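You operate a simulated robot arm through the tools that you are given. There is no shell and no other tool. Be economical: measure what you need, move in short steps, check, and stop when the job is done.

You run a simulated robot arm. Do the job below in one go: nothing can be reset, and whatever is moved stays where it is left.

## Task
Fold the letter in three and crease both folds with the folding bar.
Fine: lower panel first; put the bar back.

It is judged by the outcome, as a careful person would: the job done as asked, and still so three seconds after it is handed in. It fails if anything else is knocked over, pushed out of place, dropped, spilled or broken. Flat cloth is picked up by pressing the open fingertips on it (5 to 10 N) and closing them slowly along it; thin cloth reads only 2 to 8 mm in the jaws.

## Robot
A 7-joint arm with a two-finger parallel gripper, fixed in place. Base frame: the origin is at the foot of the arm, x ahead of it, y to its left, z up. Units: mm, degrees, N and s.
With the tool pointing down near the work surface it reaches from about 300 to 700 mm from the base axis. Its first joint turns from -66.0 to 66.0 degrees. Payload 1.57 kg.
The TCP is the grasp point between the finger pads, 30 mm short of the fingertips. In the tool frame z runs along the fingers and y along their closing line. The gripper opens to 110 mm. The fingers are 24 mm wide and 12 mm thick; the gripper's body (48 by 112 mm) begins 78 mm behind the TCP.
Orientation is that of the tool frame in the base frame, as a unit quaternion [x, y, z, w]. With the fingers straight down and closing along the base's y, the tool's x points along the base's -x, its y along +y and its z along -z.

## Interface
- The arm moves only by the tool move_arm. Its argument "increments" is a list of rows, each a list of 7 numbers: the shift along the tool's x, y, z in mm, then the turn, a rotation vector about the tool's x, y, z in degrees, then the closure, from 0 (fully open) to 1 (shut). In form: [[x, y, z, ax, ay, az, fingers], ...]. A call has 1 to 20 rows; each row shifts and turns the commanded pose from where the row before left it, along the tool's axes as they then stand. Rows are played at 5 a second. More than 50 mm and 8.6 degrees between two rows, or a gripper value outside its range, and nothing of the call is played. Where a pose cannot be reached the arm comes as near as it can. A force on the tool above 50 N (or 10 N above the force at the start of the call, whichever is more), or a blocked arm, ends the call early, and 0.2 s more pass. The fingers move at their own pace (about 108 mm/s each) and stop on an object; they squeeze with about 24 N. The grip force told is the motor's: it shows also when the fingers shut on nothing. Time passes only in rows, and 0.2 s behind the last, so rows that do not move let the fingers close. The reply holds the time, the measured pose of the TCP, the force on the tool along the base axes, the opening and the grip force, in the units named above and with some noise.
- Cameras (640 x 400 px; columns grow to the right, rows downward): "scene" is fixed at [177.8, -395.4, 1411.4]; the picture's right is [0.76, -0.65, 0.00], its down [-0.32, -0.38, -0.87] and it looks along [0.56, 0.66, -0.49] (base axes); focal length 323 px, centre (320, 200). "wrist" rides on the gripper at [-36, 0, -80] in the tool frame; the picture's right is [0.00, -1.00, 0.00], its down [0.97, 0.00, -0.24] and it looks along [0.24, 0.00, 0.97] (tool axes); focal length 218 px, centre (320, 200). There is no depth. A picture from a camera that has moved, and an enlarged one, comes with that camera's place and axes in the base frame and with its lens. The place of the scene camera against the robot may be out by one fixed shift of up to 12 mm in any direction.
- capture(camera): a new picture of that camera. The clock stands still meanwhile.
- zoom(camera, box): a new picture of the part [left, top, right, bottom] of that camera's present view, enlarged. The clock stands still meanwhile.
- close_job(): hands the job in; it is judged then, once.

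Work in short steps. Places have to be worked out from the pictures, the camera data and where the tool is seen: move nearer, look again, correct. Check each grasp and each placing, and mend what went wrong. You have 120 turns and 84 pictures in all, those below and enlarged ones among them. Open the gripper and draw the arm clear of the work before you hand the job in, unless the task says otherwise; then end with one line.

The tools are called after "Call:" by a JSON object that holds its "fn" and its "kwargs". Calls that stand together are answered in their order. move_arm: Moves the arm, as the interface text tells. Its arguments: {"type":"object","properties":{"increments":{"type":"array","items":{"type":"array","items":{"type":"number"}}}},"required":["increments"]} The other tools are called the same way: capture (camera) takes a picture; zoom (camera, box) takes an enlarged picture of a part of a camera's view; close_job () hands the job in.

At the start:

```text
time: 0.0
eef_pos: [365.1, 185.7, 1169.6]
tool_rot: [0.0, 1.0, 0.0, 0.0]
force: [-1.0, 0.2, 0.6]
width: 110.0
gripper_force: 0.1
```

scene: 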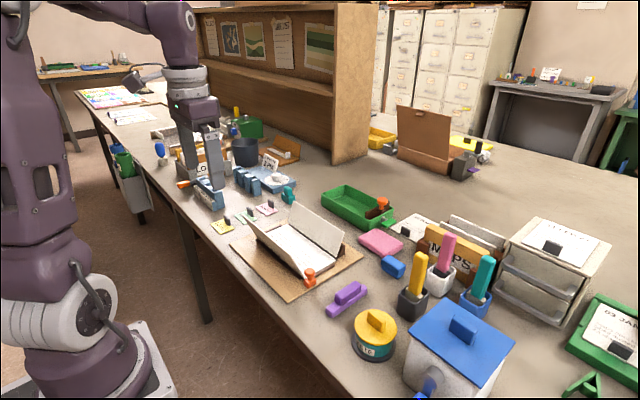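
wrist: 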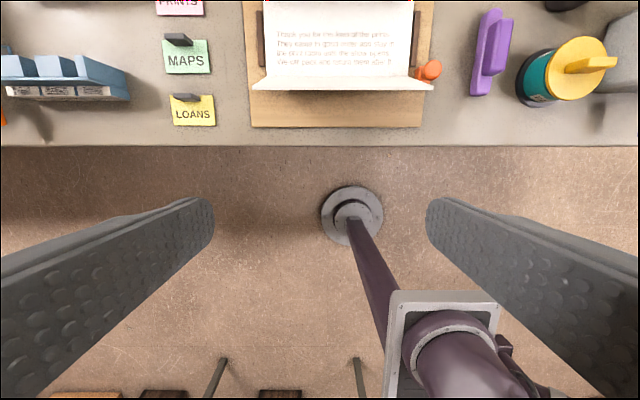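

The letter seems to lie on a brown board with its two outer panels standing up, and the purple thing looks like the folding bar. I look closer before moving.

Call:
{"fn": "zoom", "kwargs": {"camera": "scene", "box": [200, 180, 420, 320]}}

Call:
{"fn": "zoom", "kwargs": {"camera": "wrist", "box": [220, 0, 540, 150]}}

```text
2.86 times, centred on (310, 250) of scene
camera zoom: at [177.8, -395.4, 1411.4], right [0.76, -0.65, 0.0], down [-0.32, -0.38, -0.87], along [0.56, 0.66, -0.49], focal length 923 px, centre (349, 57)
```

zoom: 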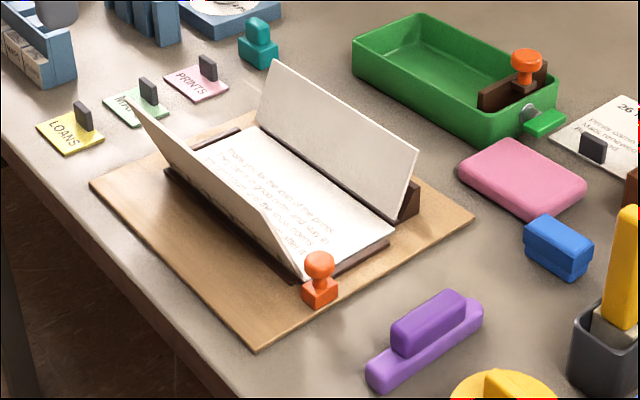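

```text
2.00 times, centred on (380, 75) of wrist
camera zoom: at [402.6, 187.1, 1249.5], right [0.0, -1.0, 0.0], down [-0.97, 0.0, 0.24], along [-0.24, 0.0, -0.97], focal length 436 px, centre (200, 450)
```

zoom: 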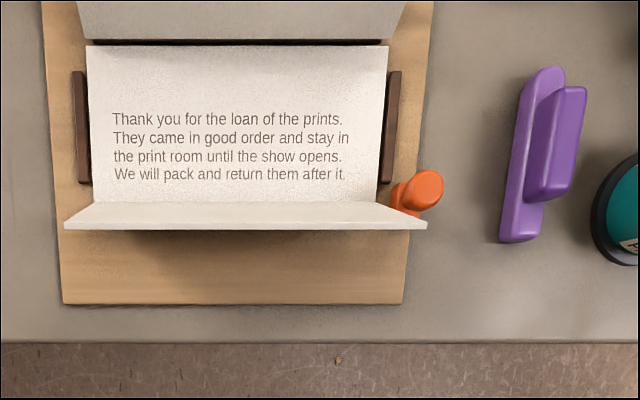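

Working from the wrist view, the letter's middle panel spans about x 503–602, y 57–266. The lower panel leans outward on the robot side, and an orange stamp stands by its right corner. The bar is at about (535, -57), lying along x. I move above for better views.

Call:
{"fn": "move_arm", "kwargs": {"increments": [[-40, -30, 0, 0, 0, 0, 0], [-40, -30, 0, 0, 0, 0, 0], [-30, -25, 0, 0, 0, 0, 0], [0, 0, 0, 0, 0, 0, 0]]}}

Call:
{"fn": "capture", "kwargs": {"camera": "wrist"}}

```text
time: 1.0
eef_pos: [475.6, 101.3, 1168.8]
tool_rot: [0.001, 1.0, 0.0, 0.0]
force: [-0.5, -0.2, -1.1]
width: 110.2
gripper_force: 0.1
```

```text
79 pictures are left
camera wrist: at [513.3, 102.4, 1248.4], right [0.0, -1.0, 0.0], down [-0.97, 0.0, 0.24], along [-0.24, 0.0, -0.97], focal length 218 px, centre (320, 200)
```

wrist: 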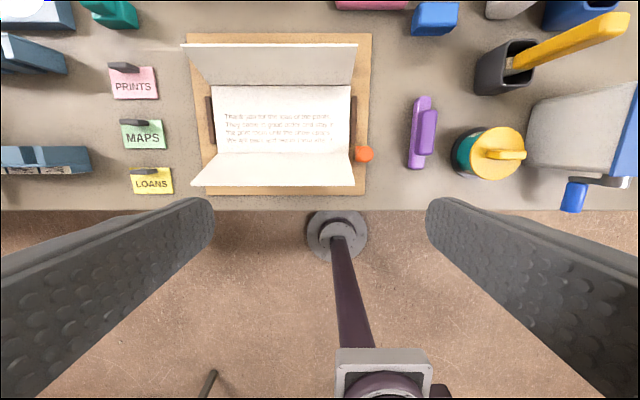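

Call:
{"fn": "zoom", "kwargs": {"camera": "wrist", "box": [180, 20, 460, 200]}}

Call:
{"fn": "zoom", "kwargs": {"camera": "wrist", "box": [350, 80, 530, 190]}}

Call:
{"fn": "zoom", "kwargs": {"camera": "scene", "box": [310, 265, 410, 330]}}

```text
2.22 times, centred on (320, 110) of wrist
camera zoom: at [513.3, 102.4, 1248.4], right [0.0, -1.0, 0.0], down [-0.97, 0.0, 0.24], along [-0.24, 0.0, -0.97], focal length 485 px, centre (320, 400)
```

zoom: 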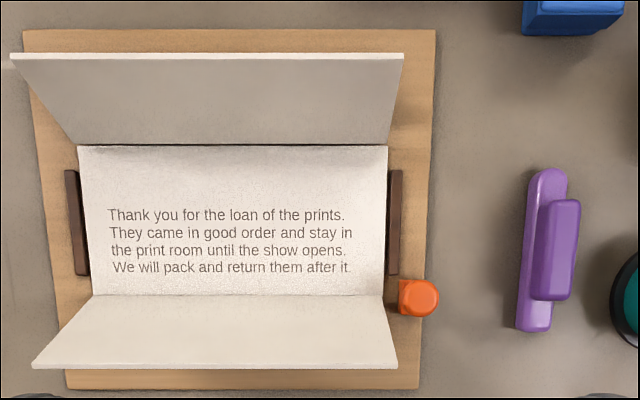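

```text
3.56 times, centred on (440, 135) of wrist
camera zoom: at [513.3, 102.4, 1248.4], right [0.0, -1.0, 0.0], down [-0.97, 0.0, 0.24], along [-0.24, 0.0, -0.97], focal length 776 px, centre (-107, 431)
```

zoom: 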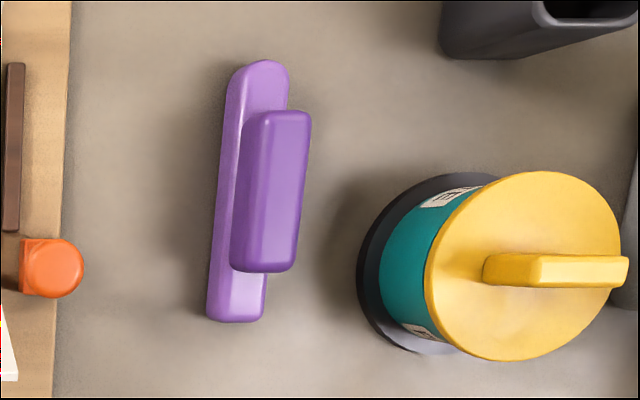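

```text
6.15 times, centred on (360, 298) of scene
camera zoom: at [177.8, -395.4, 1411.4], right [0.76, -0.65, 0.0], down [-0.32, -0.38, -0.87], along [0.56, 0.66, -0.49], focal length 1988 px, centre (74, -400)
```

zoom: 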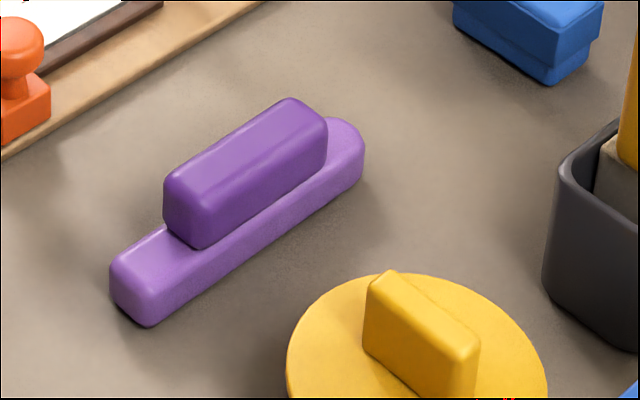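

The bar's base is about 107 mm long with its centre near (534, -52), and it has a centred handle. I go above it with the fingers half closed, to stay clear of the yellow can, and check heights.

Call:
{"fn": "move_arm", "kwargs": {"increments": [[-11.7, -30.4, 25, 0, 0, 0, 0.5], [-11.7, -30.4, 25, 0, 0, 0, 0.5], [-11.7, -30.4, 25, 0, 0, 0, 0.5], [-11.7, -30.4, 25, 0, 0, 0, 0.5], [-11.7, -30.4, 25, 0, 0, 0, 0.5], [0, 0, 0, 0, 0, 0, 0.5]]}}

Call:
{"fn": "capture", "kwargs": {"camera": "wrist"}}

Call:
{"fn": "zoom", "kwargs": {"camera": "scene", "box": [220, 170, 460, 330]}}

```text
time: 2.4
eef_pos: [534.5, -52.9, 1043.0]
tool_rot: [0.0, 1.0, -0.001, 0.0]
force: [-1.6, -0.7, 0.9]
width: 55.2
gripper_force: 0.1
```

```text
75 pictures are left
camera wrist: at [571.2, -50.8, 1123.5], right [0.0, -1.0, 0.0], down [-0.97, 0.0, 0.24], along [-0.24, 0.0, -0.97], focal length 218 px, centre (320, 200)
```

wrist: 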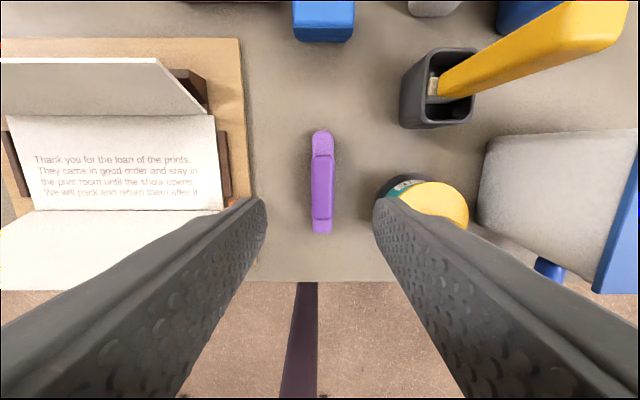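

```text
2.50 times, centred on (340, 250) of scene
camera zoom: at [177.8, -395.4, 1411.4], right [0.76, -0.65, 0.0], down [-0.32, -0.38, -0.87], along [0.56, 0.66, -0.49], focal length 808 px, centre (270, 75)
```

zoom: 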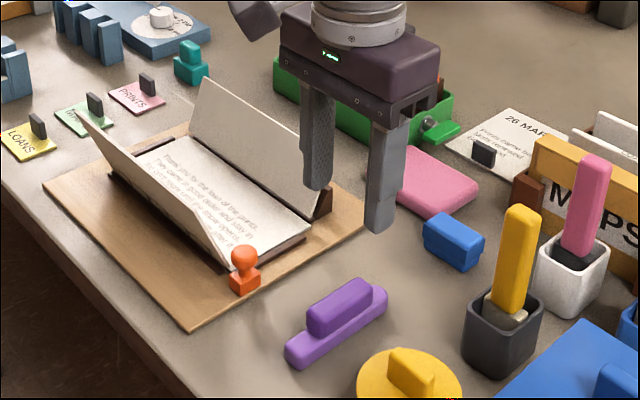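

The bar is centred under the gripper. Parallax puts its base top at about z 897 and the handle top at about 920. I descend to TCP z 931 so the fingertips stop just above the base, then close.

Call:
{"fn": "move_arm", "kwargs": {"increments": [[0, 1, 40, 0, 0, 0, 0.62], [0, 0, 40, 0, 0, 0, 0.62], [0, 0, 22, 0, 0, 0, 0.62], [0, 0, 10, 0, 0, 0, 0.62], [0, 0, 0, 0, 0, 0, 0.62], [0, 0, 0, 0, 0, 0, 1], [0, 0, 0, 0, 0, 0, 1], [0, 0, 0, 0, 0, 0, 1]]}}

Call:
{"fn": "zoom", "kwargs": {"camera": "scene", "box": [270, 220, 430, 330]}}

```text
time: 4.2
eef_pos: [533.1, -49.9, 931.8]
tool_rot: [0.0, 1.0, 0.0, -0.001]
force: [0.7, -0.3, -0.9]
width: 21.4
gripper_force: 24.1
```

```text
3.64 times, centred on (350, 275) of scene
camera zoom: at [177.8, -395.4, 1411.4], right [0.76, -0.65, 0.0], down [-0.32, -0.38, -0.87], along [0.56, 0.66, -0.49], focal length 1174 px, centre (211, -73)
```

zoom: 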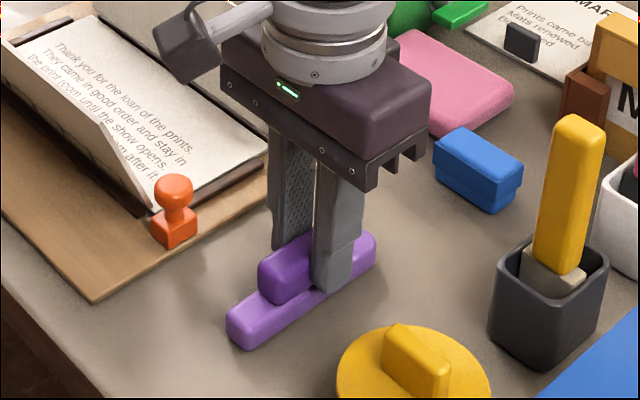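

The bar is held, with a 21.4 mm grip; its home is TCP (533, -50, 932). I lift it and carry it to the robot side of the lower panel.

Call:
{"fn": "move_arm", "kwargs": {"increments": [[0, 0, -10, 0, 0, 0, 1], [0, 0, -40, 0, 0, 0, 1], [0, 0, -45, 0, 0, 0, 1], [0, 0, -45, 0, 0, 0, 1], [20, 42, 0, 0, 0, 0, 1], [20, 42, 0, 0, 0, 0, 1], [20, 42, 0, 0, 0, 0, 1], [20, 42, 0, 0, 0, 0, 1], [20, 42, 0, 0, 0, 0, 1], [0, 0, 0, 0, 0, 0, 1]]}}

Call:
{"fn": "move_arm", "kwargs": {"increments": [[0, 0, 0, 0, 0, 8.182, 1], [0, 0, 0, 0, 0, 8.182, 1], [0, 0, 0, 0, 0, 8.182, 1], [0, 0, 0, 0, 0, 8.182, 1], [0, 0, 0, 0, 0, 8.182, 1], [0, 0, 0, 0, 0, 8.182, 1], [0, 0, 0, 0, 0, 8.182, 1], [0, 0, 0, 0, 0, 8.182, 1], [0, 0, 0, 0, 0, 8.182, 1], [0, 0, 0, 0, 0, 8.182, 1], [0, 0, 0, 0, 0, 8.18, 1], [0, 0, 0, 0, 0, 0, 1]]}}

Call:
{"fn": "capture", "kwargs": {"camera": "scene"}}

Call:
{"fn": "capture", "kwargs": {"camera": "wrist"}}

```text
time: 6.4
eef_pos: [433.4, 159.3, 1071.3]
tool_rot: [0.0, 1.0, 0.001, 0.0]
force: [0.5, -0.1, -0.5]
width: 21.6
gripper_force: 24.0
```

```text
time: 9.0
eef_pos: [433.7, 160.1, 1072.7]
tool_rot: [0.708, 0.706, 0.0, 0.001]
force: [-0.3, 0.3, -0.6]
width: 21.2
gripper_force: 24.1
```

```text
72 pictures are left
```

scene: 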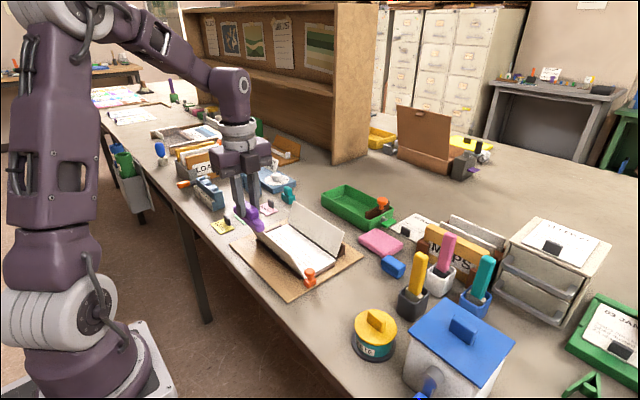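

```text
71 pictures are left
camera wrist: at [435.3, 125.1, 1152.4], right [-1.0, 0.0, 0.0], down [0.0, 0.97, 0.24], along [0.0, 0.24, -0.97], focal length 218 px, centre (320, 200)
```

wrist: 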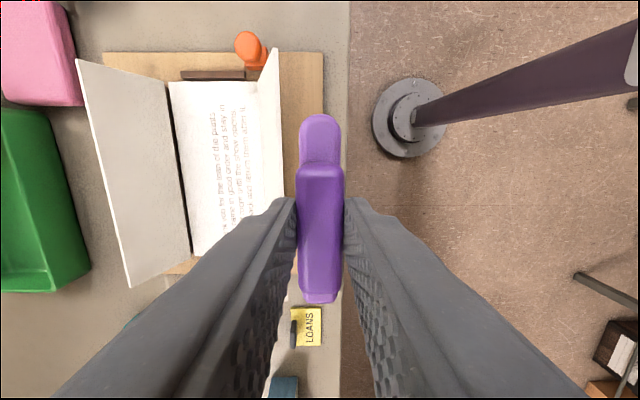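

The bar now lies along y. The lower panel's top edge is at about (467, 975), 11 mm ahead of the finger fronts. I descend to TCP z 975, push the panel up to vertical and then a little past it.

Call:
{"fn": "move_arm", "kwargs": {"increments": [[0, 0, 40, 0, 0, 0, 1], [0, 0, 40, 0, 0, 0, 1], [0, 0, 17, 0, 0, 0, 1], [0, 15, 0, 0, 0, 0, 1], [0, 15, 0, 0, 0, 0, 1], [0, 17, -3, 0, 0, 0, 1], [0, 16, -3, 0, 0, 0, 1], [0, 0, 0, 0, 0, 0, 1]]}}

Call:
{"fn": "zoom", "kwargs": {"camera": "scene", "box": [200, 150, 420, 300]}}

Call:
{"fn": "capture", "kwargs": {"camera": "wrist"}}

```text
time: 10.8
eef_pos: [496.8, 160.5, 980.5]
tool_rot: [0.707, 0.707, 0.0, 0.0]
force: [0.4, 0.3, -0.8]
width: 21.4
gripper_force: 23.6
```

```text
2.67 times, centred on (310, 225) of scene
camera zoom: at [177.8, -395.4, 1411.4], right [0.76, -0.65, 0.0], down [-0.32, -0.38, -0.87], along [0.56, 0.66, -0.49], focal length 861 px, centre (347, 133)
```

zoom: 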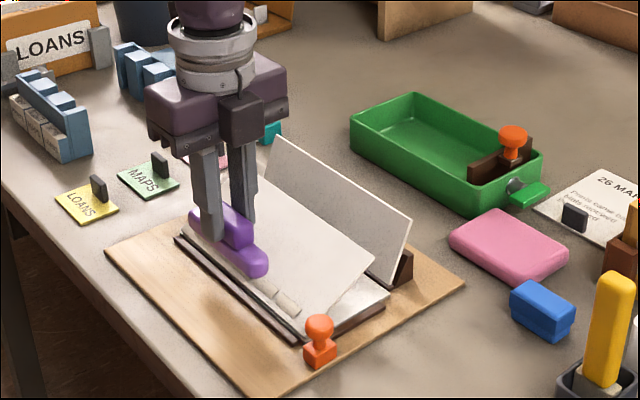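

```text
69 pictures are left
camera wrist: at [498.0, 125.6, 1060.9], right [-1.0, 0.0, 0.0], down [0.0, 0.97, 0.24], along [0.0, 0.24, -0.97], focal length 218 px, centre (320, 200)
```

wrist: 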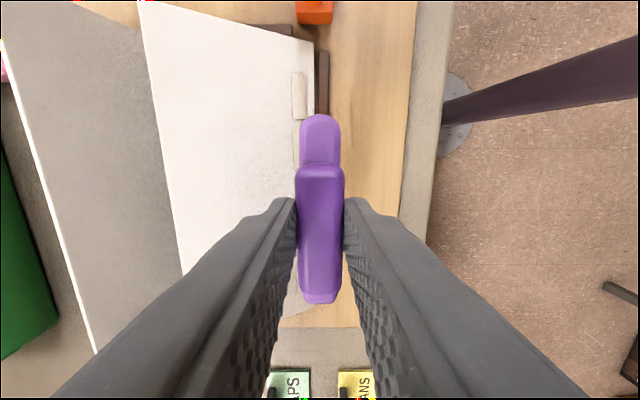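

The lower panel is past vertical and leaning inward. I continue the arc and press it down.

Call:
{"fn": "move_arm", "kwargs": {"increments": [[0, 15, 4, 0, 0, 0, 1], [0, 13, 0, 0, 0, 0, 1], [0, 12, 6, 0, 0, 0, 1], [0, 10, 10, 0, 0, 0, 1], [0, 2, 9, 0, 0, 0, 1], [0, 0, 0, 0, 0, 0, 1]]}}

Call:
{"fn": "zoom", "kwargs": {"camera": "scene", "box": [200, 150, 420, 300]}}

Call:
{"fn": "capture", "kwargs": {"camera": "wrist"}}

```text
time: 12.2
eef_pos: [549.5, 159.4, 951.7]
tool_rot: [0.707, 0.707, 0.001, -0.001]
force: [-1.2, -0.6, -1.0]
width: 21.2
gripper_force: 24.1
```

```text
2.67 times, centred on (310, 225) of scene
camera zoom: at [177.8, -395.4, 1411.4], right [0.76, -0.65, 0.0], down [-0.32, -0.38, -0.87], along [0.56, 0.66, -0.49], focal length 861 px, centre (347, 133)
```

zoom: 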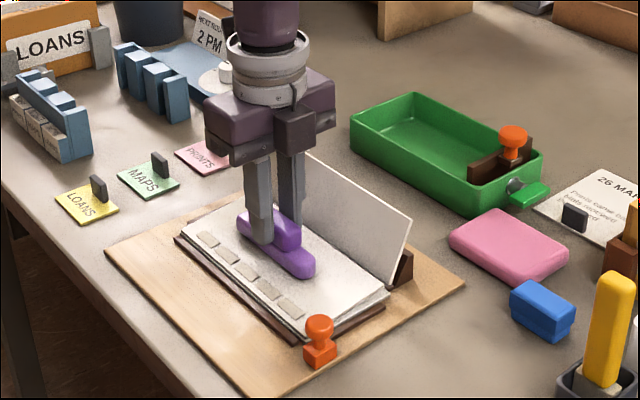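

```text
67 pictures are left
camera wrist: at [550.3, 125.5, 1032.0], right [-1.0, 0.0, 0.0], down [0.0, 0.97, 0.24], along [0.0, 0.24, -0.97], focal length 218 px, centre (320, 200)
```

wrist: 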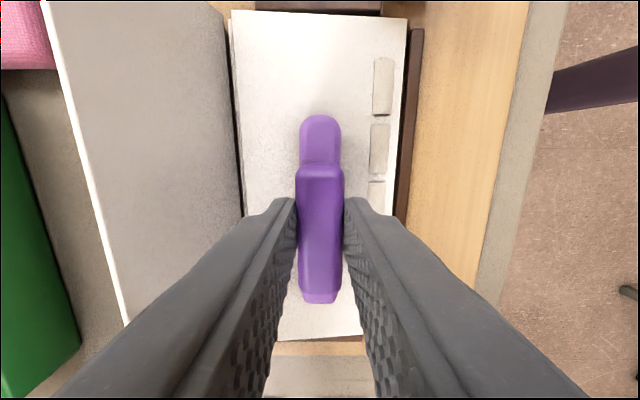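

The panel is down flat. Five light segments are visible along its fold, at about x 511–521. I move the bar over the right part of the fold and press gently to find the contact height.

Call:
{"fn": "move_arm", "kwargs": {"increments": [[0, -12, -2, 0, 0, 0, 1], [-15, -12, -1, 0, 0, 0, 1], [-15, -11, 0, 0, 0, 0, 1], [-14, 0, 0, 0, 0, 0, 1], [0, 0, 3, 0, 0, 0, 1], [0, 0, 2, 0, 0, 0, 1], [0, 0, 1, 0, 0, 0, 1]]}}

Call:
{"fn": "capture", "kwargs": {"camera": "wrist"}}

```text
time: 13.8
eef_pos: [513.3, 115.7, 949.3]
tool_rot: [0.707, 0.707, -0.001, -0.001]
force: [0.0, -0.1, -1.2]
width: 21.3
gripper_force: 23.7
```

```text
66 pictures are left
camera wrist: at [514.7, 81.0, 1029.4], right [-1.0, 0.0, 0.0], down [0.0, 0.97, 0.24], along [0.0, 0.24, -0.97], focal length 218 px, centre (320, 200)
```

wrist: 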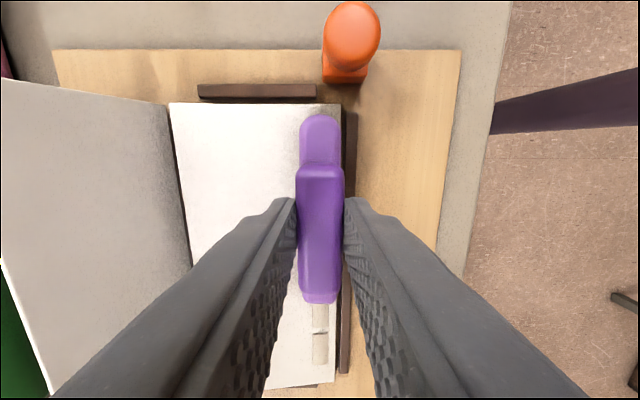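

There is no contact yet at TCP z 949. I lower in 1 mm steps.

Call:
{"fn": "move_arm", "kwargs": {"increments": [[0, 0, 1, 0, 0, 0, 1], [0, 0, 1, 0, 0, 0, 1], [0, 0, 1, 0, 0, 0, 1], [0, 0, 1, 0, 0, 0, 1], [0, 0, 0, 0, 0, 0, 1]]}}

```text
time: 15.0
eef_pos: [514.1, 116.1, 946.7]
tool_rot: [0.707, 0.707, 0.0, 0.001]
force: [-3.0, 0.8, 19.0]
width: 21.5
gripper_force: 23.7
```

The bar is in contact at about 19 N. I hold briefly, press a little more, lift and look at the segments.

Call:
{"fn": "move_arm", "kwargs": {"increments": [[0, 0, 0.6, 0, 0, 0, 1], [0, 0, 0, 0, 0, 0, 1], [0, 0, 0, 0, 0, 0, 1]]}}

Call:
{"fn": "move_arm", "kwargs": {"increments": [[0, 0, -5, 0, 0, 0, 1], [0, 25, -10, 0, 0, 0, 1], [0, 20, 0, 0, 0, 0, 1], [0, 0, 0, 0, 0, 0, 1]]}}

Call:
{"fn": "zoom", "kwargs": {"camera": "scene", "box": [220, 190, 380, 300]}}

Call:
{"fn": "capture", "kwargs": {"camera": "wrist"}}

```text
time: 15.8
eef_pos: [513.7, 115.5, 945.5]
tool_rot: [0.707, 0.707, 0.001, 0.001]
force: [-0.1, 2.2, 18.8]
width: 21.4
gripper_force: 24.6
```

```text
time: 16.8
eef_pos: [559.4, 116.5, 959.5]
tool_rot: [0.707, 0.707, 0.0, 0.0]
force: [0.4, 0.3, -1.1]
width: 21.4
gripper_force: 24.1
```

```text
3.64 times, centred on (300, 245) of scene
camera zoom: at [177.8, -395.4, 1411.4], right [0.76, -0.65, 0.0], down [-0.32, -0.38, -0.87], along [0.56, 0.66, -0.49], focal length 1174 px, centre (393, 36)
```

zoom: 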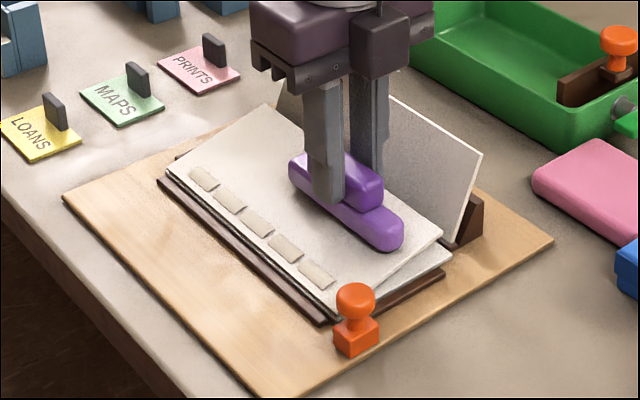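

```text
64 pictures are left
camera wrist: at [560.1, 81.1, 1040.1], right [-1.0, 0.0, 0.0], down [0.0, 0.97, 0.24], along [0.0, 0.24, -0.97], focal length 218 px, centre (320, 200)
```

wrist: 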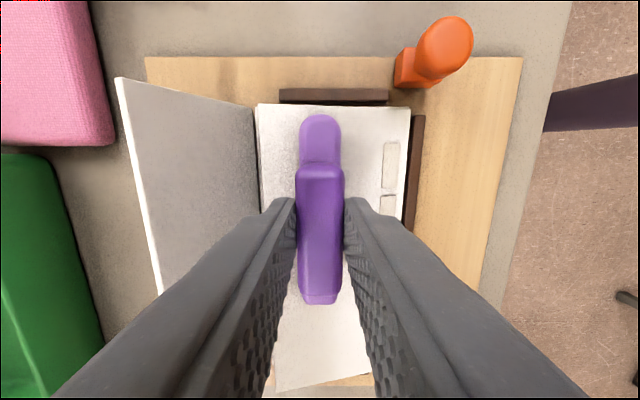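

Call:
{"fn": "zoom", "kwargs": {"camera": "scene", "box": [255, 225, 325, 270]}}

Call:
{"fn": "zoom", "kwargs": {"camera": "wrist", "box": [340, 90, 440, 220]}}

```text
8.89 times, centred on (290, 248) of scene
camera zoom: at [177.8, -395.4, 1411.4], right [0.76, -0.65, 0.0], down [-0.32, -0.38, -0.87], along [0.56, 0.66, -0.49], focal length 2871 px, centre (587, -222)
```

zoom: 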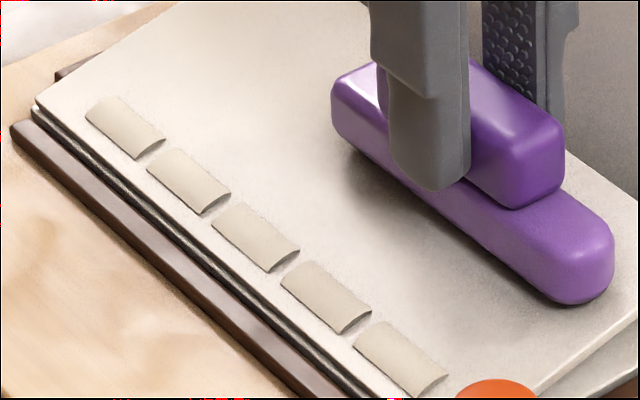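

```text
3.08 times, centred on (390, 155) of wrist
camera zoom: at [560.1, 81.1, 1040.1], right [-1.0, 0.0, 0.0], down [0.0, 0.97, 0.24], along [0.0, 0.24, -0.97], focal length 672 px, centre (105, 338)
```

zoom: 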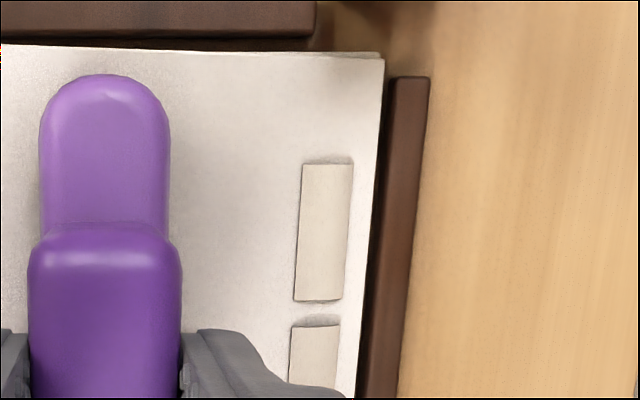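

The pads still bulge after about 19 N, so more force or a stroke is needed. I return, press harder and stroke the bar along the fold.

Call:
{"fn": "move_arm", "kwargs": {"increments": [[0, -23, 0, 0, 0, 0, 1], [0, -22, 0, 0, 0, 0, 1], [0, 0, 8, 0, 0, 0, 1], [0, 0, 4, 0, 0, 0, 1], [0, 0, 2, 0, 0, 0, 1], [0, 0, 1, 0, 0, 0, 1], [0, 0, 1, 0, 0, 0, 1], [0, 0, 0, 0, 0, 0, 1]]}}

Call:
{"fn": "move_arm", "kwargs": {"increments": [[0, 0, 0.6, 0, 0, 0, 1], [0, 0, 0.6, 0, 0, 0, 1], [0, 0, 0, 0, 0, 0, 1], [0, 0, 0, 0, 0, 0, 1]]}}

```text
time: 18.6
eef_pos: [514.3, 117.0, 942.9]
tool_rot: [0.707, 0.707, 0.0, 0.001]
force: [-3.8, 0.4, 19.1]
width: 21.5
gripper_force: 23.4
```

```text
time: 19.6
eef_pos: [515.0, 116.2, 944.0]
tool_rot: [0.707, 0.708, 0.0, 0.001]
force: [-1.8, -0.8, 38.7]
width: 20.9
gripper_force: 24.1
```

Now about 39 N. I ease off slightly and stroke slowly along the fold toward +y.

Call:
{"fn": "move_arm", "kwargs": {"increments": [[0, 0, -0.5, 0, 0, 0, 1], [8, 0, 0, 0, 0, 0, 1], [8, 0, 0, 0, 0, 0, 1], [8, 0, 0, 0, 0, 0, 1], [0, 0, 0, 0, 0, 0, 1]]}}

Call:
{"fn": "zoom", "kwargs": {"camera": "scene", "box": [220, 190, 380, 300]}}

```text
time: 20.8
eef_pos: [514.0, 138.6, 944.4]
tool_rot: [0.707, 0.708, 0.001, 0.001]
force: [-0.2, -14.3, 41.9]
width: 21.4
gripper_force: 23.6
```

```text
3.64 times, centred on (300, 245) of scene
camera zoom: at [177.1, -395.9, 1411.3], right [0.76, -0.65, 0.0], down [-0.32, -0.38, -0.87], along [0.56, 0.66, -0.49], focal length 1174 px, centre (393, 36)
```

zoom: 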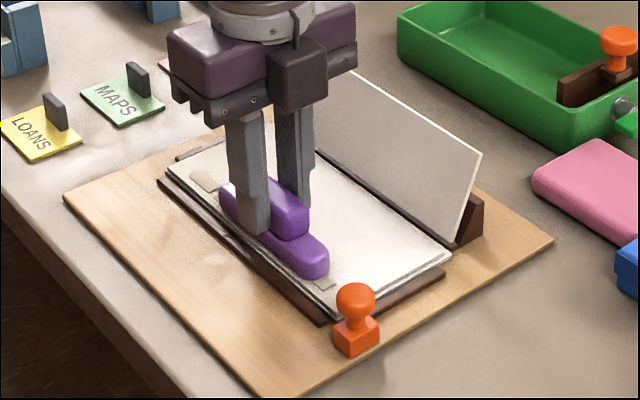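

The letter stays put and the exposed rightmost segment looks flatter. I continue the stroke to y≈208.

Call:
{"fn": "move_arm", "kwargs": {"increments": [[8, 0, 0, 0, 0, 0, 1], [8, 0, 0, 0, 0, 0, 1], [8, 0, 0, 0, 0, 0, 1], [8, 0, 0, 0, 0, 0, 1], [8, 0, 0, 0, 0, 0, 1], [8, 0, 0, 0, 0, 0, 1], [8, 0, 0, 0, 0, 0, 1], [8, 0, 0, 0, 0, 0, 1], [4, 0, 0, 0, 0, 0, 1], [0, 0, 0, 0, 0, 0, 1], [0, 0, 0, 0, 0, 0, 1]]}}

Call:
{"fn": "zoom", "kwargs": {"camera": "scene", "box": [240, 210, 340, 280]}}

```text
time: 23.2
eef_pos: [512.4, 208.8, 943.6]
tool_rot: [0.707, 0.707, 0.0, -0.001]
force: [-2.1, -8.2, 29.0]
width: 21.4
gripper_force: 24.5
```

```text
5.71 times, centred on (290, 245) of scene
camera zoom: at [177.2, -395.8, 1411.3], right [0.76, -0.65, 0.0], down [-0.32, -0.38, -0.87], along [0.56, 0.66, -0.49], focal length 1846 px, centre (491, -57)
```

zoom: 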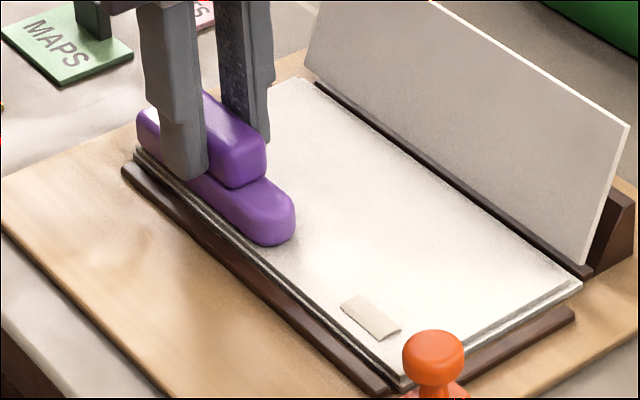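

The middle segments vanished where the bar's centre passed, so the stroke works. The rightmost remains because the bar's centre never crossed it. I lift and check the left ones.

Call:
{"fn": "move_arm", "kwargs": {"increments": [[0, 0, -6, 0, 0, 0, 1], [-10, 25, -10, 0, 0, 0, 1], [-10, 20, 0, 0, 0, 0, 1], [0, 0, 0, 0, 0, 0, 1]]}}

Call:
{"fn": "zoom", "kwargs": {"camera": "scene", "box": [240, 210, 340, 280]}}

Call:
{"fn": "capture", "kwargs": {"camera": "wrist"}}

```text
time: 24.2
eef_pos: [558.9, 187.3, 959.5]
tool_rot: [0.707, 0.707, 0.0, 0.0]
force: [0.1, 0.6, -0.3]
width: 21.4
gripper_force: 24.0
```

```text
5.71 times, centred on (290, 245) of scene
camera zoom: at [177.8, -395.4, 1411.4], right [0.76, -0.65, 0.0], down [-0.32, -0.38, -0.87], along [0.56, 0.66, -0.49], focal length 1846 px, centre (491, -57)
```

zoom: 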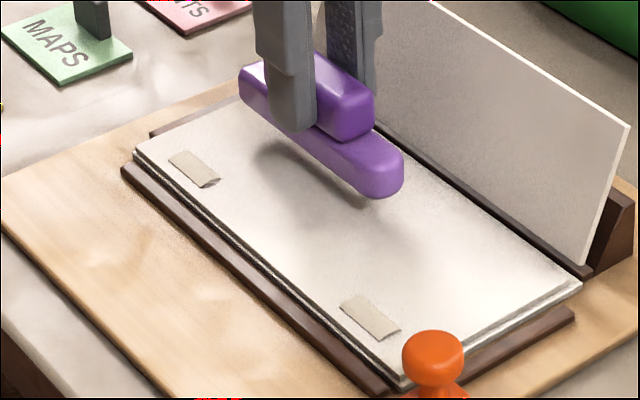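

```text
58 pictures are left
camera wrist: at [560.3, 153.1, 1039.4], right [-1.0, 0.0, 0.0], down [0.0, 0.97, 0.24], along [0.0, 0.24, -0.97], focal length 218 px, centre (320, 200)
```

wrist: 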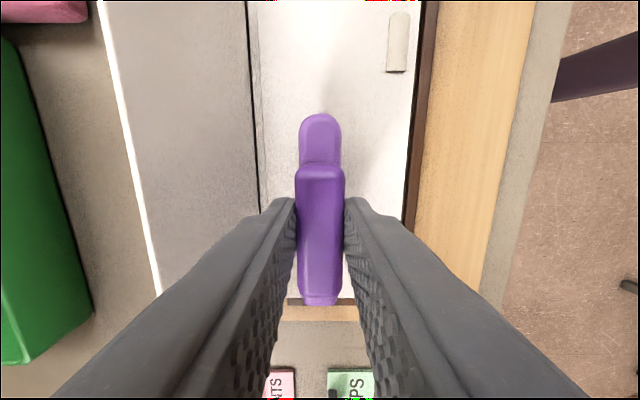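

Only the two outermost segments remain and the panel now lies flat. I stroke the left one, taking the bar's centre from y≈205 to 243.

Call:
{"fn": "move_arm", "kwargs": {"increments": [[9, -22, 0, 0, 0, 0, 1], [9, -23, 0, 0, 0, 0, 1], [0, 0, 8, 0, 0, 0, 1], [0, 0, 5, 0, 0, 0, 1], [0, 0, 2, 0, 0, 0, 1], [0, 0, 1, 0, 0, 0, 1], [6, 0, 0, 0, 0, 0, 1], [6, 0, 0, 0, 0, 0, 1], [6, 0, 0, 0, 0, 0, 1], [6, 0, 0, 0, 0, 0, 1], [6, 0, 0, 0, 0, 0, 1], [6, 0, 0, 0, 0, 0, 1], [0, 0, 0, 0, 0, 0, 1]]}}

Call:
{"fn": "zoom", "kwargs": {"camera": "scene", "box": [220, 190, 380, 300]}}

```text
time: 27.0
eef_pos: [513.1, 240.9, 943.2]
tool_rot: [0.707, 0.708, 0.001, 0.001]
force: [-0.1, -8.7, 24.0]
width: 21.4
gripper_force: 24.0
```

```text
3.64 times, centred on (300, 245) of scene
camera zoom: at [177.4, -395.8, 1411.3], right [0.76, -0.65, 0.0], down [-0.32, -0.38, -0.87], along [0.56, 0.66, -0.49], focal length 1174 px, centre (393, 36)
```

zoom: 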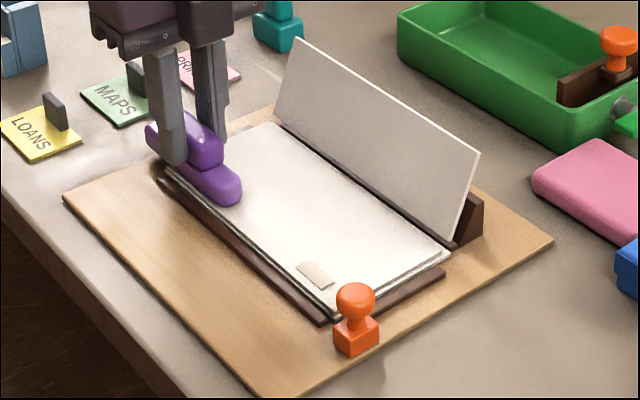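

The left segment is gone. I lift, return to the middle, and turn the tool back so that the bar lies along x and clears the stamp for the last segment.

Call:
{"fn": "move_arm", "kwargs": {"increments": [[0, 0, -10, 0, 0, 0, 1], [-10, 0, -40, 0, 0, 0, 1], [-40, 0, -20, 0, 0, 0, 1], [-40, 0, 0, 0, 0, 0, 1], [-11, 0, 0, 0, 0, -8.182, 1], [0, 0, 0, 0, 0, -8.182, 1], [0, 0, 0, 0, 0, -8.182, 1], [0, 0, 0, 0, 0, -8.182, 1], [0, 0, 0, 0, 0, -8.182, 1], [0, 0, 0, 0, 0, -8.182, 1], [0, 0, 0, 0, 0, -8.182, 1], [0, 0, 0, 0, 0, -8.182, 1], [0, 0, 0, 0, 0, -8.182, 1], [0, 0, 0, 0, 0, -8.182, 1], [0, 0, 0, 0, 0, -8.18, 1], [0, 0, 0, 0, 0, 0, 1]]}}

Call:
{"fn": "capture", "kwargs": {"camera": "wrist"}}

Call:
{"fn": "zoom", "kwargs": {"camera": "scene", "box": [220, 190, 380, 300]}}

```text
time: 30.4
eef_pos: [513.8, 140.5, 1013.7]
tool_rot: [-0.001, 1.0, 0.0, 0.0]
force: [0.5, -0.8, -0.6]
width: 21.3
gripper_force: 24.2
```

```text
56 pictures are left
camera wrist: at [551.2, 142.2, 1093.2], right [0.0, -1.0, 0.0], down [-0.97, 0.0, 0.24], along [-0.24, 0.0, -0.97], focal length 218 px, centre (320, 200)
```

wrist: 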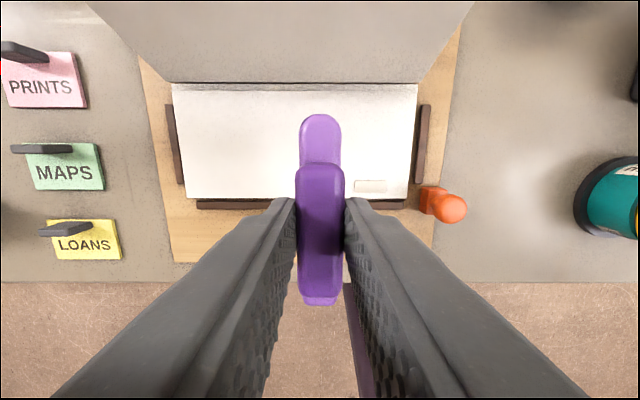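

```text
3.64 times, centred on (300, 245) of scene
camera zoom: at [177.8, -395.4, 1411.4], right [0.76, -0.65, 0.0], down [-0.32, -0.38, -0.87], along [0.56, 0.66, -0.49], focal length 1174 px, centre (393, 36)
```

zoom: 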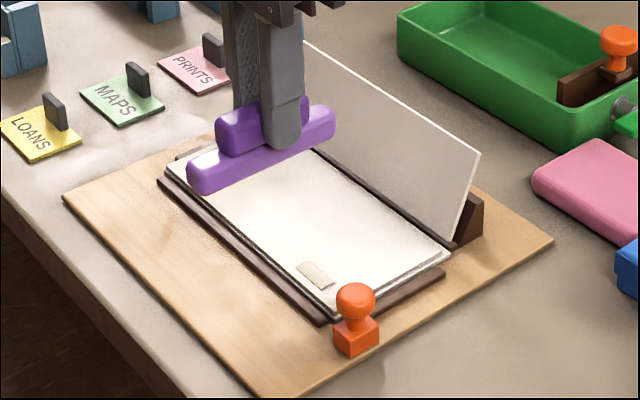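

The stamp's near side is at y≈46 and the segment spans y 80–110. I press at y≈122 and stroke to y≈86, with the finger's outer edge at about y 63.

Call:
{"fn": "move_arm", "kwargs": {"increments": [[0, -18, 30, 0, 0, 0, 1], [0, 0, 25, 0, 0, 0, 1], [0, 0, 10, 0, 0, 0, 1], [0, 0, 3, 0, 0, 0, 1], [0, 0, 1, 0, 0, 0, 1], [0, 0, 1, 0, 0, 0, 1], [0, -6, 0, 0, 0, 0, 1], [0, -6, 0, 0, 0, 0, 1], [0, -6, 0, 0, 0, 0, 1], [0, -6, 0, 0, 0, 0, 1], [0, -6, 0, 0, 0, 0, 1], [0, -6, 0, 0, 0, 0, 1], [0, 0, 0, 0, 0, 0, 1]]}}

Call:
{"fn": "zoom", "kwargs": {"camera": "scene", "box": [220, 190, 380, 300]}}

```text
time: 33.2
eef_pos: [514.2, 86.7, 943.9]
tool_rot: [0.0, 1.0, 0.0, 0.001]
force: [0.4, 7.0, 20.6]
width: 21.4
gripper_force: 24.5
```

```text
3.64 times, centred on (300, 245) of scene
camera zoom: at [177.5, -395.3, 1411.4], right [0.76, -0.65, 0.0], down [-0.32, -0.38, -0.87], along [0.56, 0.66, -0.49], focal length 1174 px, centre (393, 36)
```

zoom: 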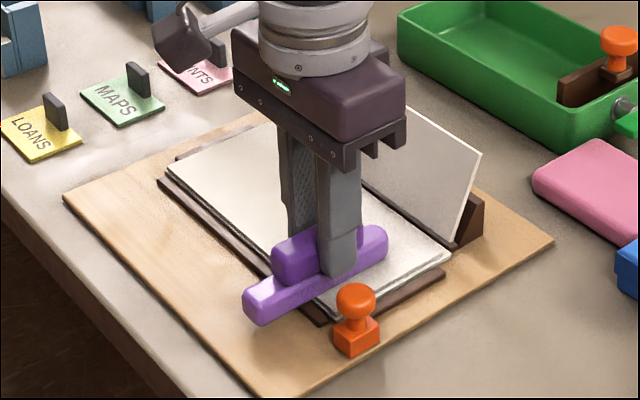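

I lift off, check the fold, and rotate the bar back along y for the upper panel.

Call:
{"fn": "move_arm", "kwargs": {"increments": [[0, 0, -15, 0, 0, 0, 1], [0, 0, -50, 0, 0, 0, 1], [0, 0, -50, 0, 0, 0, 1], [-20, 40, 0, 0, 0, 0, 1], [-20, 25, 0, 0, 0, 0, 1], [0, 0, 0, 0, 0, 8.182, 1], [0, 0, 0, 0, 0, 8.182, 1], [0, 0, 0, 0, 0, 8.182, 1], [0, 0, 0, 0, 0, 8.182, 1], [0, 0, 0, 0, 0, 8.182, 1], [0, 0, 0, 0, 0, 8.182, 1], [0, 0, 0, 0, 0, 8.182, 1], [0, 0, 0, 0, 0, 8.182, 1], [0, 0, 0, 0, 0, 8.182, 1], [0, 0, 0, 0, 0, 8.182, 1], [0, 0, 0, 0, 0, 8.18, 1], [0, 0, 0, 0, 0, 0, 1]]}}

Call:
{"fn": "capture", "kwargs": {"camera": "wrist"}}

Call:
{"fn": "zoom", "kwargs": {"camera": "scene", "box": [220, 190, 380, 300]}}

```text
time: 36.8
eef_pos: [555.2, 151.2, 1058.6]
tool_rot: [0.708, 0.706, 0.0, 0.001]
force: [0.3, 0.2, -0.7]
width: 21.4
gripper_force: 24.5
```

```text
53 pictures are left
camera wrist: at [555.1, 117.0, 1137.9], right [-1.0, 0.0, 0.0], down [0.0, 0.97, 0.24], along [0.0, 0.24, -0.97], focal length 218 px, centre (320, 200)
```

wrist: 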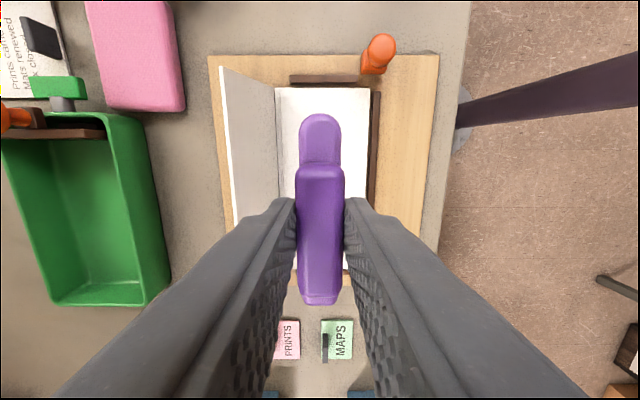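

```text
3.64 times, centred on (300, 245) of scene
camera zoom: at [177.8, -395.4, 1411.4], right [0.76, -0.65, 0.0], down [-0.32, -0.38, -0.87], along [0.56, 0.66, -0.49], focal length 1174 px, centre (393, 36)
```

zoom: 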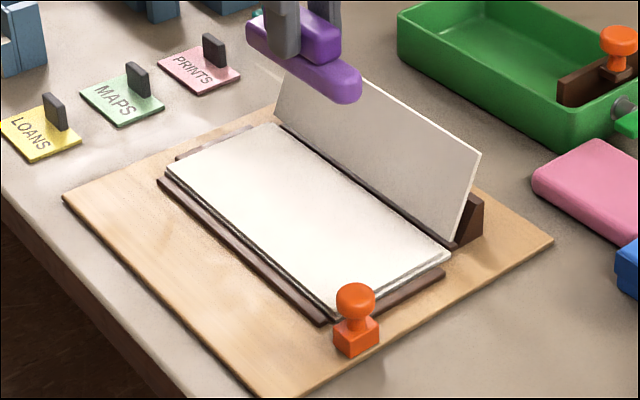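

The lower fold is flat and all its segments are gone. The upper panel's top edge is at about (630, 953), so it is shorter. I move out beyond it at height and look behind it.

Call:
{"fn": "move_arm", "kwargs": {"increments": [[-5, 40, 0, 0, 0, 0, 1], [0, 40, 0, 0, 0, 0, 1], [0, 29, 0, 0, 0, 0, 1], [0, 0, 0, 0, 0, 0, 1], [0, 0, 0, 0, 0, 0, 1]]}}

Call:
{"fn": "capture", "kwargs": {"camera": "wrist"}}

Call:
{"fn": "zoom", "kwargs": {"camera": "scene", "box": [220, 130, 400, 260]}}

```text
time: 38.0
eef_pos: [644.9, 146.1, 1058.6]
tool_rot: [0.707, 0.708, 0.0, 0.0]
force: [0.4, 0.4, -1.4]
width: 21.5
gripper_force: 24.3
out of reach, approached as far as the arm can: row 3
```

```text
51 pictures are left
camera wrist: at [645.5, 111.8, 1138.3], right [-1.0, 0.0, 0.0], down [0.0, 0.97, 0.24], along [0.0, 0.24, -0.97], focal length 218 px, centre (320, 200)
```

wrist: 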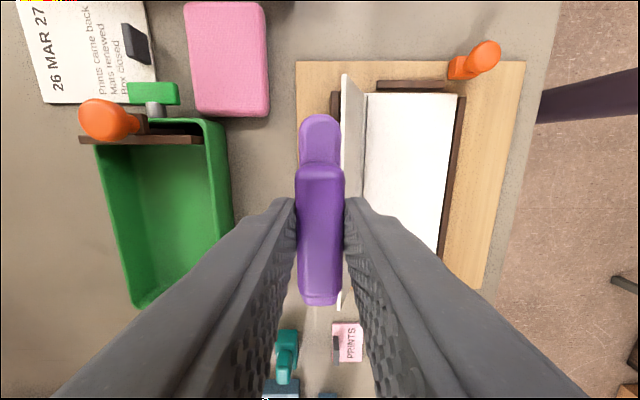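

```text
3.08 times, centred on (310, 195) of scene
camera zoom: at [177.8, -395.4, 1411.4], right [0.76, -0.65, 0.0], down [-0.32, -0.38, -0.87], along [0.56, 0.66, -0.49], focal length 994 px, centre (351, 215)
```

zoom: 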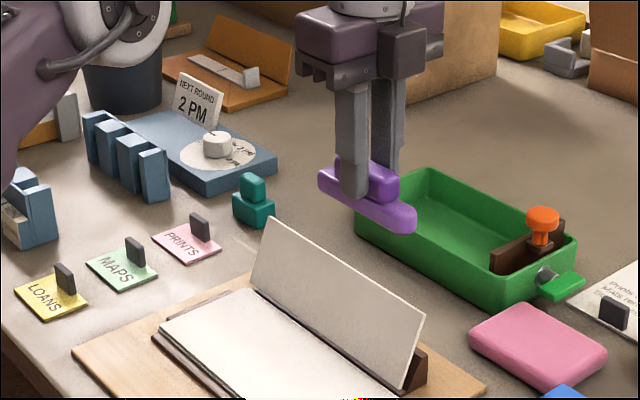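

At this height the reach ends near x 645. I lower to z 1000, shift toward y 125 and try farther out, where reach should be better.

Call:
{"fn": "move_arm", "kwargs": {"increments": [[-20, 0, 20, 0, 0, 0, 1], [0, 0, 20, 0, 0, 0, 1], [0, 0, 18, 0, 0, 0, 1], [0, 10, 0, 0, 0, 0, 1], [0, 10, 0, 0, 0, 0, 1], [0, 0, 0, 0, 0, 0, 1]]}}

Call:
{"fn": "capture", "kwargs": {"camera": "wrist"}}

```text
time: 39.4
eef_pos: [663.3, 127.4, 1000.6]
tool_rot: [0.707, 0.707, 0.0, 0.0]
force: [-0.1, -1.5, -0.5]
width: 21.3
gripper_force: 24.3
```

```text
49 pictures are left
camera wrist: at [664.7, 91.9, 1080.6], right [-1.0, 0.0, 0.0], down [0.0, 0.97, 0.24], along [0.0, 0.24, -0.97], focal length 218 px, centre (320, 200)
```

wrist: 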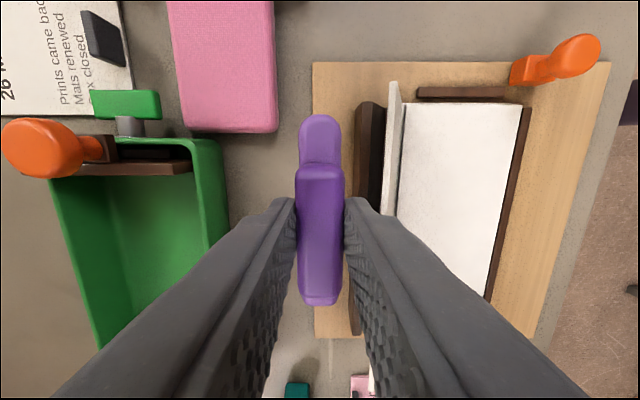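

Reached x 663, clear of the panel. A brown support runs along behind the panel, so I zoom to judge its height before descending.

Call:
{"fn": "zoom", "kwargs": {"camera": "wrist", "box": [320, 60, 440, 220]}}

Call:
{"fn": "zoom", "kwargs": {"camera": "scene", "box": [290, 190, 370, 250]}}

```text
2.50 times, centred on (380, 140) of wrist
camera zoom: at [664.7, 91.9, 1080.6], right [-1.0, 0.0, 0.0], down [0.0, 0.97, 0.24], along [0.0, 0.24, -0.97], focal length 546 px, centre (170, 350)
```

zoom: 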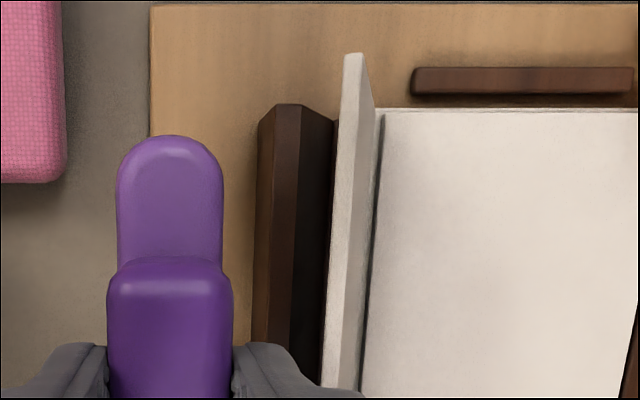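

```text
6.67 times, centred on (330, 220) of scene
camera zoom: at [177.8, -395.4, 1411.4], right [0.76, -0.65, 0.0], down [-0.32, -0.38, -0.87], along [0.56, 0.66, -0.49], focal length 2153 px, centre (253, 67)
```

zoom: 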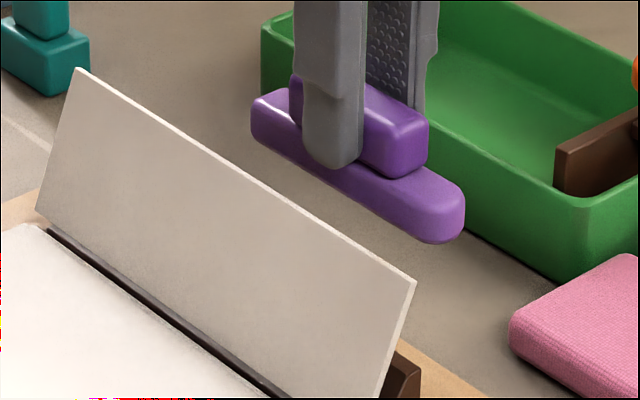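

The support's top is about z 917 at x 628–636, which leaves the fingers little depth with the bar along y. If I yaw the bar 45°, its end leads the fingers by about 20 mm and can push the panel just above the support. I raise and rotate.

Call:
{"fn": "move_arm", "kwargs": {"increments": [[0, 0, -10, 0, 0, 0, 1], [0, -5, -10, 0, 0, 0, 1], [0, -5, -10, 0, 0, 0, 1], [0, 0, 0, 0, 0, -7.5, 1], [0, 0, 0, 0, 0, -7.5, 1], [0, 0, 0, 0, 0, -7.5, 1], [0, 0, 0, 0, 0, -7.5, 1], [0, 0, 0, 0, 0, -7.5, 1], [0, 0, 0, 0, 0, -7.5, 1], [-7, 7, 6, 0, 0, 0, 1], [-7, 7, 6, 0, 0, 0, 1], [-4, 4, 6, 0, 0, 0, 1], [0, 0, 0, 0, 0, 0, 1]]}}

Call:
{"fn": "capture", "kwargs": {"camera": "wrist"}}

Call:
{"fn": "zoom", "kwargs": {"camera": "scene", "box": [240, 160, 400, 270]}}

```text
time: 42.2
eef_pos: [669.1, 124.3, 1011.7]
tool_rot: [0.383, 0.924, 0.001, 0.0]
force: [-0.4, -0.3, -1.6]
width: 20.9
gripper_force: 23.5
out of reach, approached as far as the arm can: row 11, 12
```

```text
46 pictures are left
camera wrist: at [695.9, 99.5, 1091.8], right [-0.71, -0.71, 0.0], down [-0.69, 0.69, 0.24], along [-0.17, 0.17, -0.97], focal length 218 px, centre (320, 200)
```

wrist: 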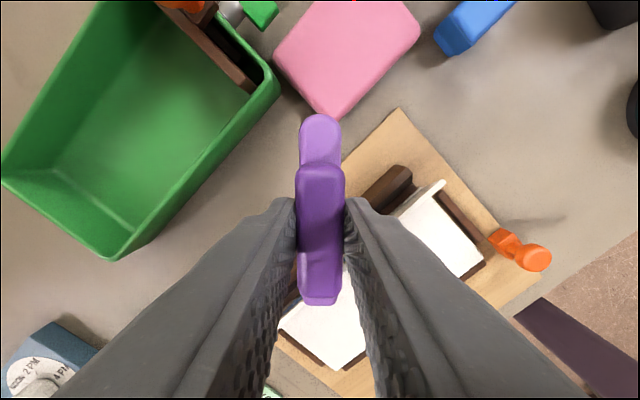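

```text
3.64 times, centred on (320, 215) of scene
camera zoom: at [177.8, -395.4, 1411.4], right [0.76, -0.65, 0.0], down [-0.32, -0.38, -0.87], along [0.56, 0.66, -0.49], focal length 1174 px, centre (320, 146)
```

zoom: 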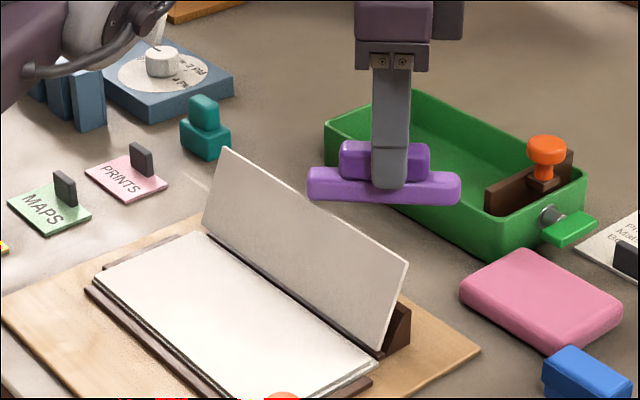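

I ease outward and down, and slightly toward -y for reach, so that the bar's end passes behind the panel's top edge.

Call:
{"fn": "move_arm", "kwargs": {"increments": [[-10, -10, 4, 0, 0, 0, 1], [-3.5, 3.5, 4, 0, 0, 0, 1], [-3.5, 3.5, 4, 0, 0, 0, 1], [0, 0, 0, 0, 0, 0, 1]]}}

Call:
{"fn": "zoom", "kwargs": {"camera": "scene", "box": [270, 180, 370, 250]}}

```text
time: 43.2
eef_pos: [671.5, 108.5, 997.7]
tool_rot: [0.384, 0.923, -0.007, -0.007]
force: [0.3, 0.0, -0.1]
width: 21.5
gripper_force: 23.6
out of reach, approached as far as the arm can: row 3
```

```text
5.71 times, centred on (320, 215) of scene
camera zoom: at [177.8, -395.4, 1411.4], right [0.76, -0.65, 0.0], down [-0.32, -0.38, -0.87], along [0.56, 0.66, -0.49], focal length 1846 px, centre (320, 114)
```

zoom: 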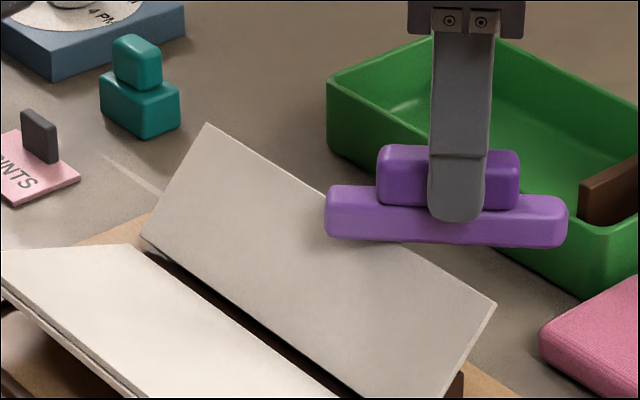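

Call:
{"fn": "move_arm", "kwargs": {"increments": [[-9.9, -4.2, 2, 0, 0, 0, 1], [-2, 2, 4, 0, 0, 0, 1], [-2, 2, 4, 0, 0, 0, 1], [0, 0, 0, 0, 0, 0, 1]]}}

Call:
{"fn": "zoom", "kwargs": {"camera": "scene", "box": [270, 180, 370, 250]}}

```text
time: 44.2
eef_pos: [682.2, 98.9, 990.3]
tool_rot: [0.382, 0.924, 0.001, 0.001]
force: [-0.5, 0.5, -0.6]
width: 21.4
gripper_force: 24.2
out of reach, approached as far as the arm can: row 1, 2
```

```text
5.71 times, centred on (320, 215) of scene
camera zoom: at [177.8, -395.4, 1411.4], right [0.76, -0.65, 0.0], down [-0.32, -0.38, -0.87], along [0.56, 0.66, -0.49], focal length 1846 px, centre (320, 114)
```

zoom: 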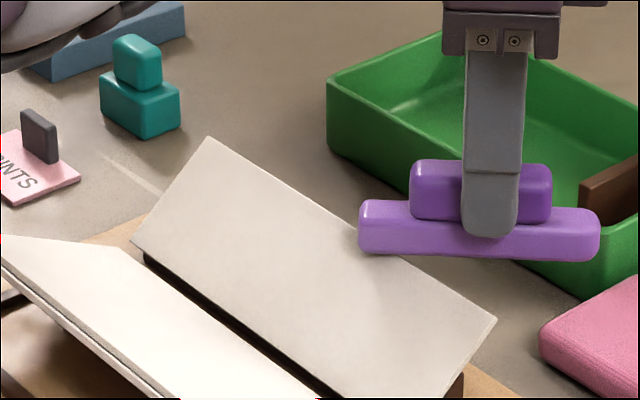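

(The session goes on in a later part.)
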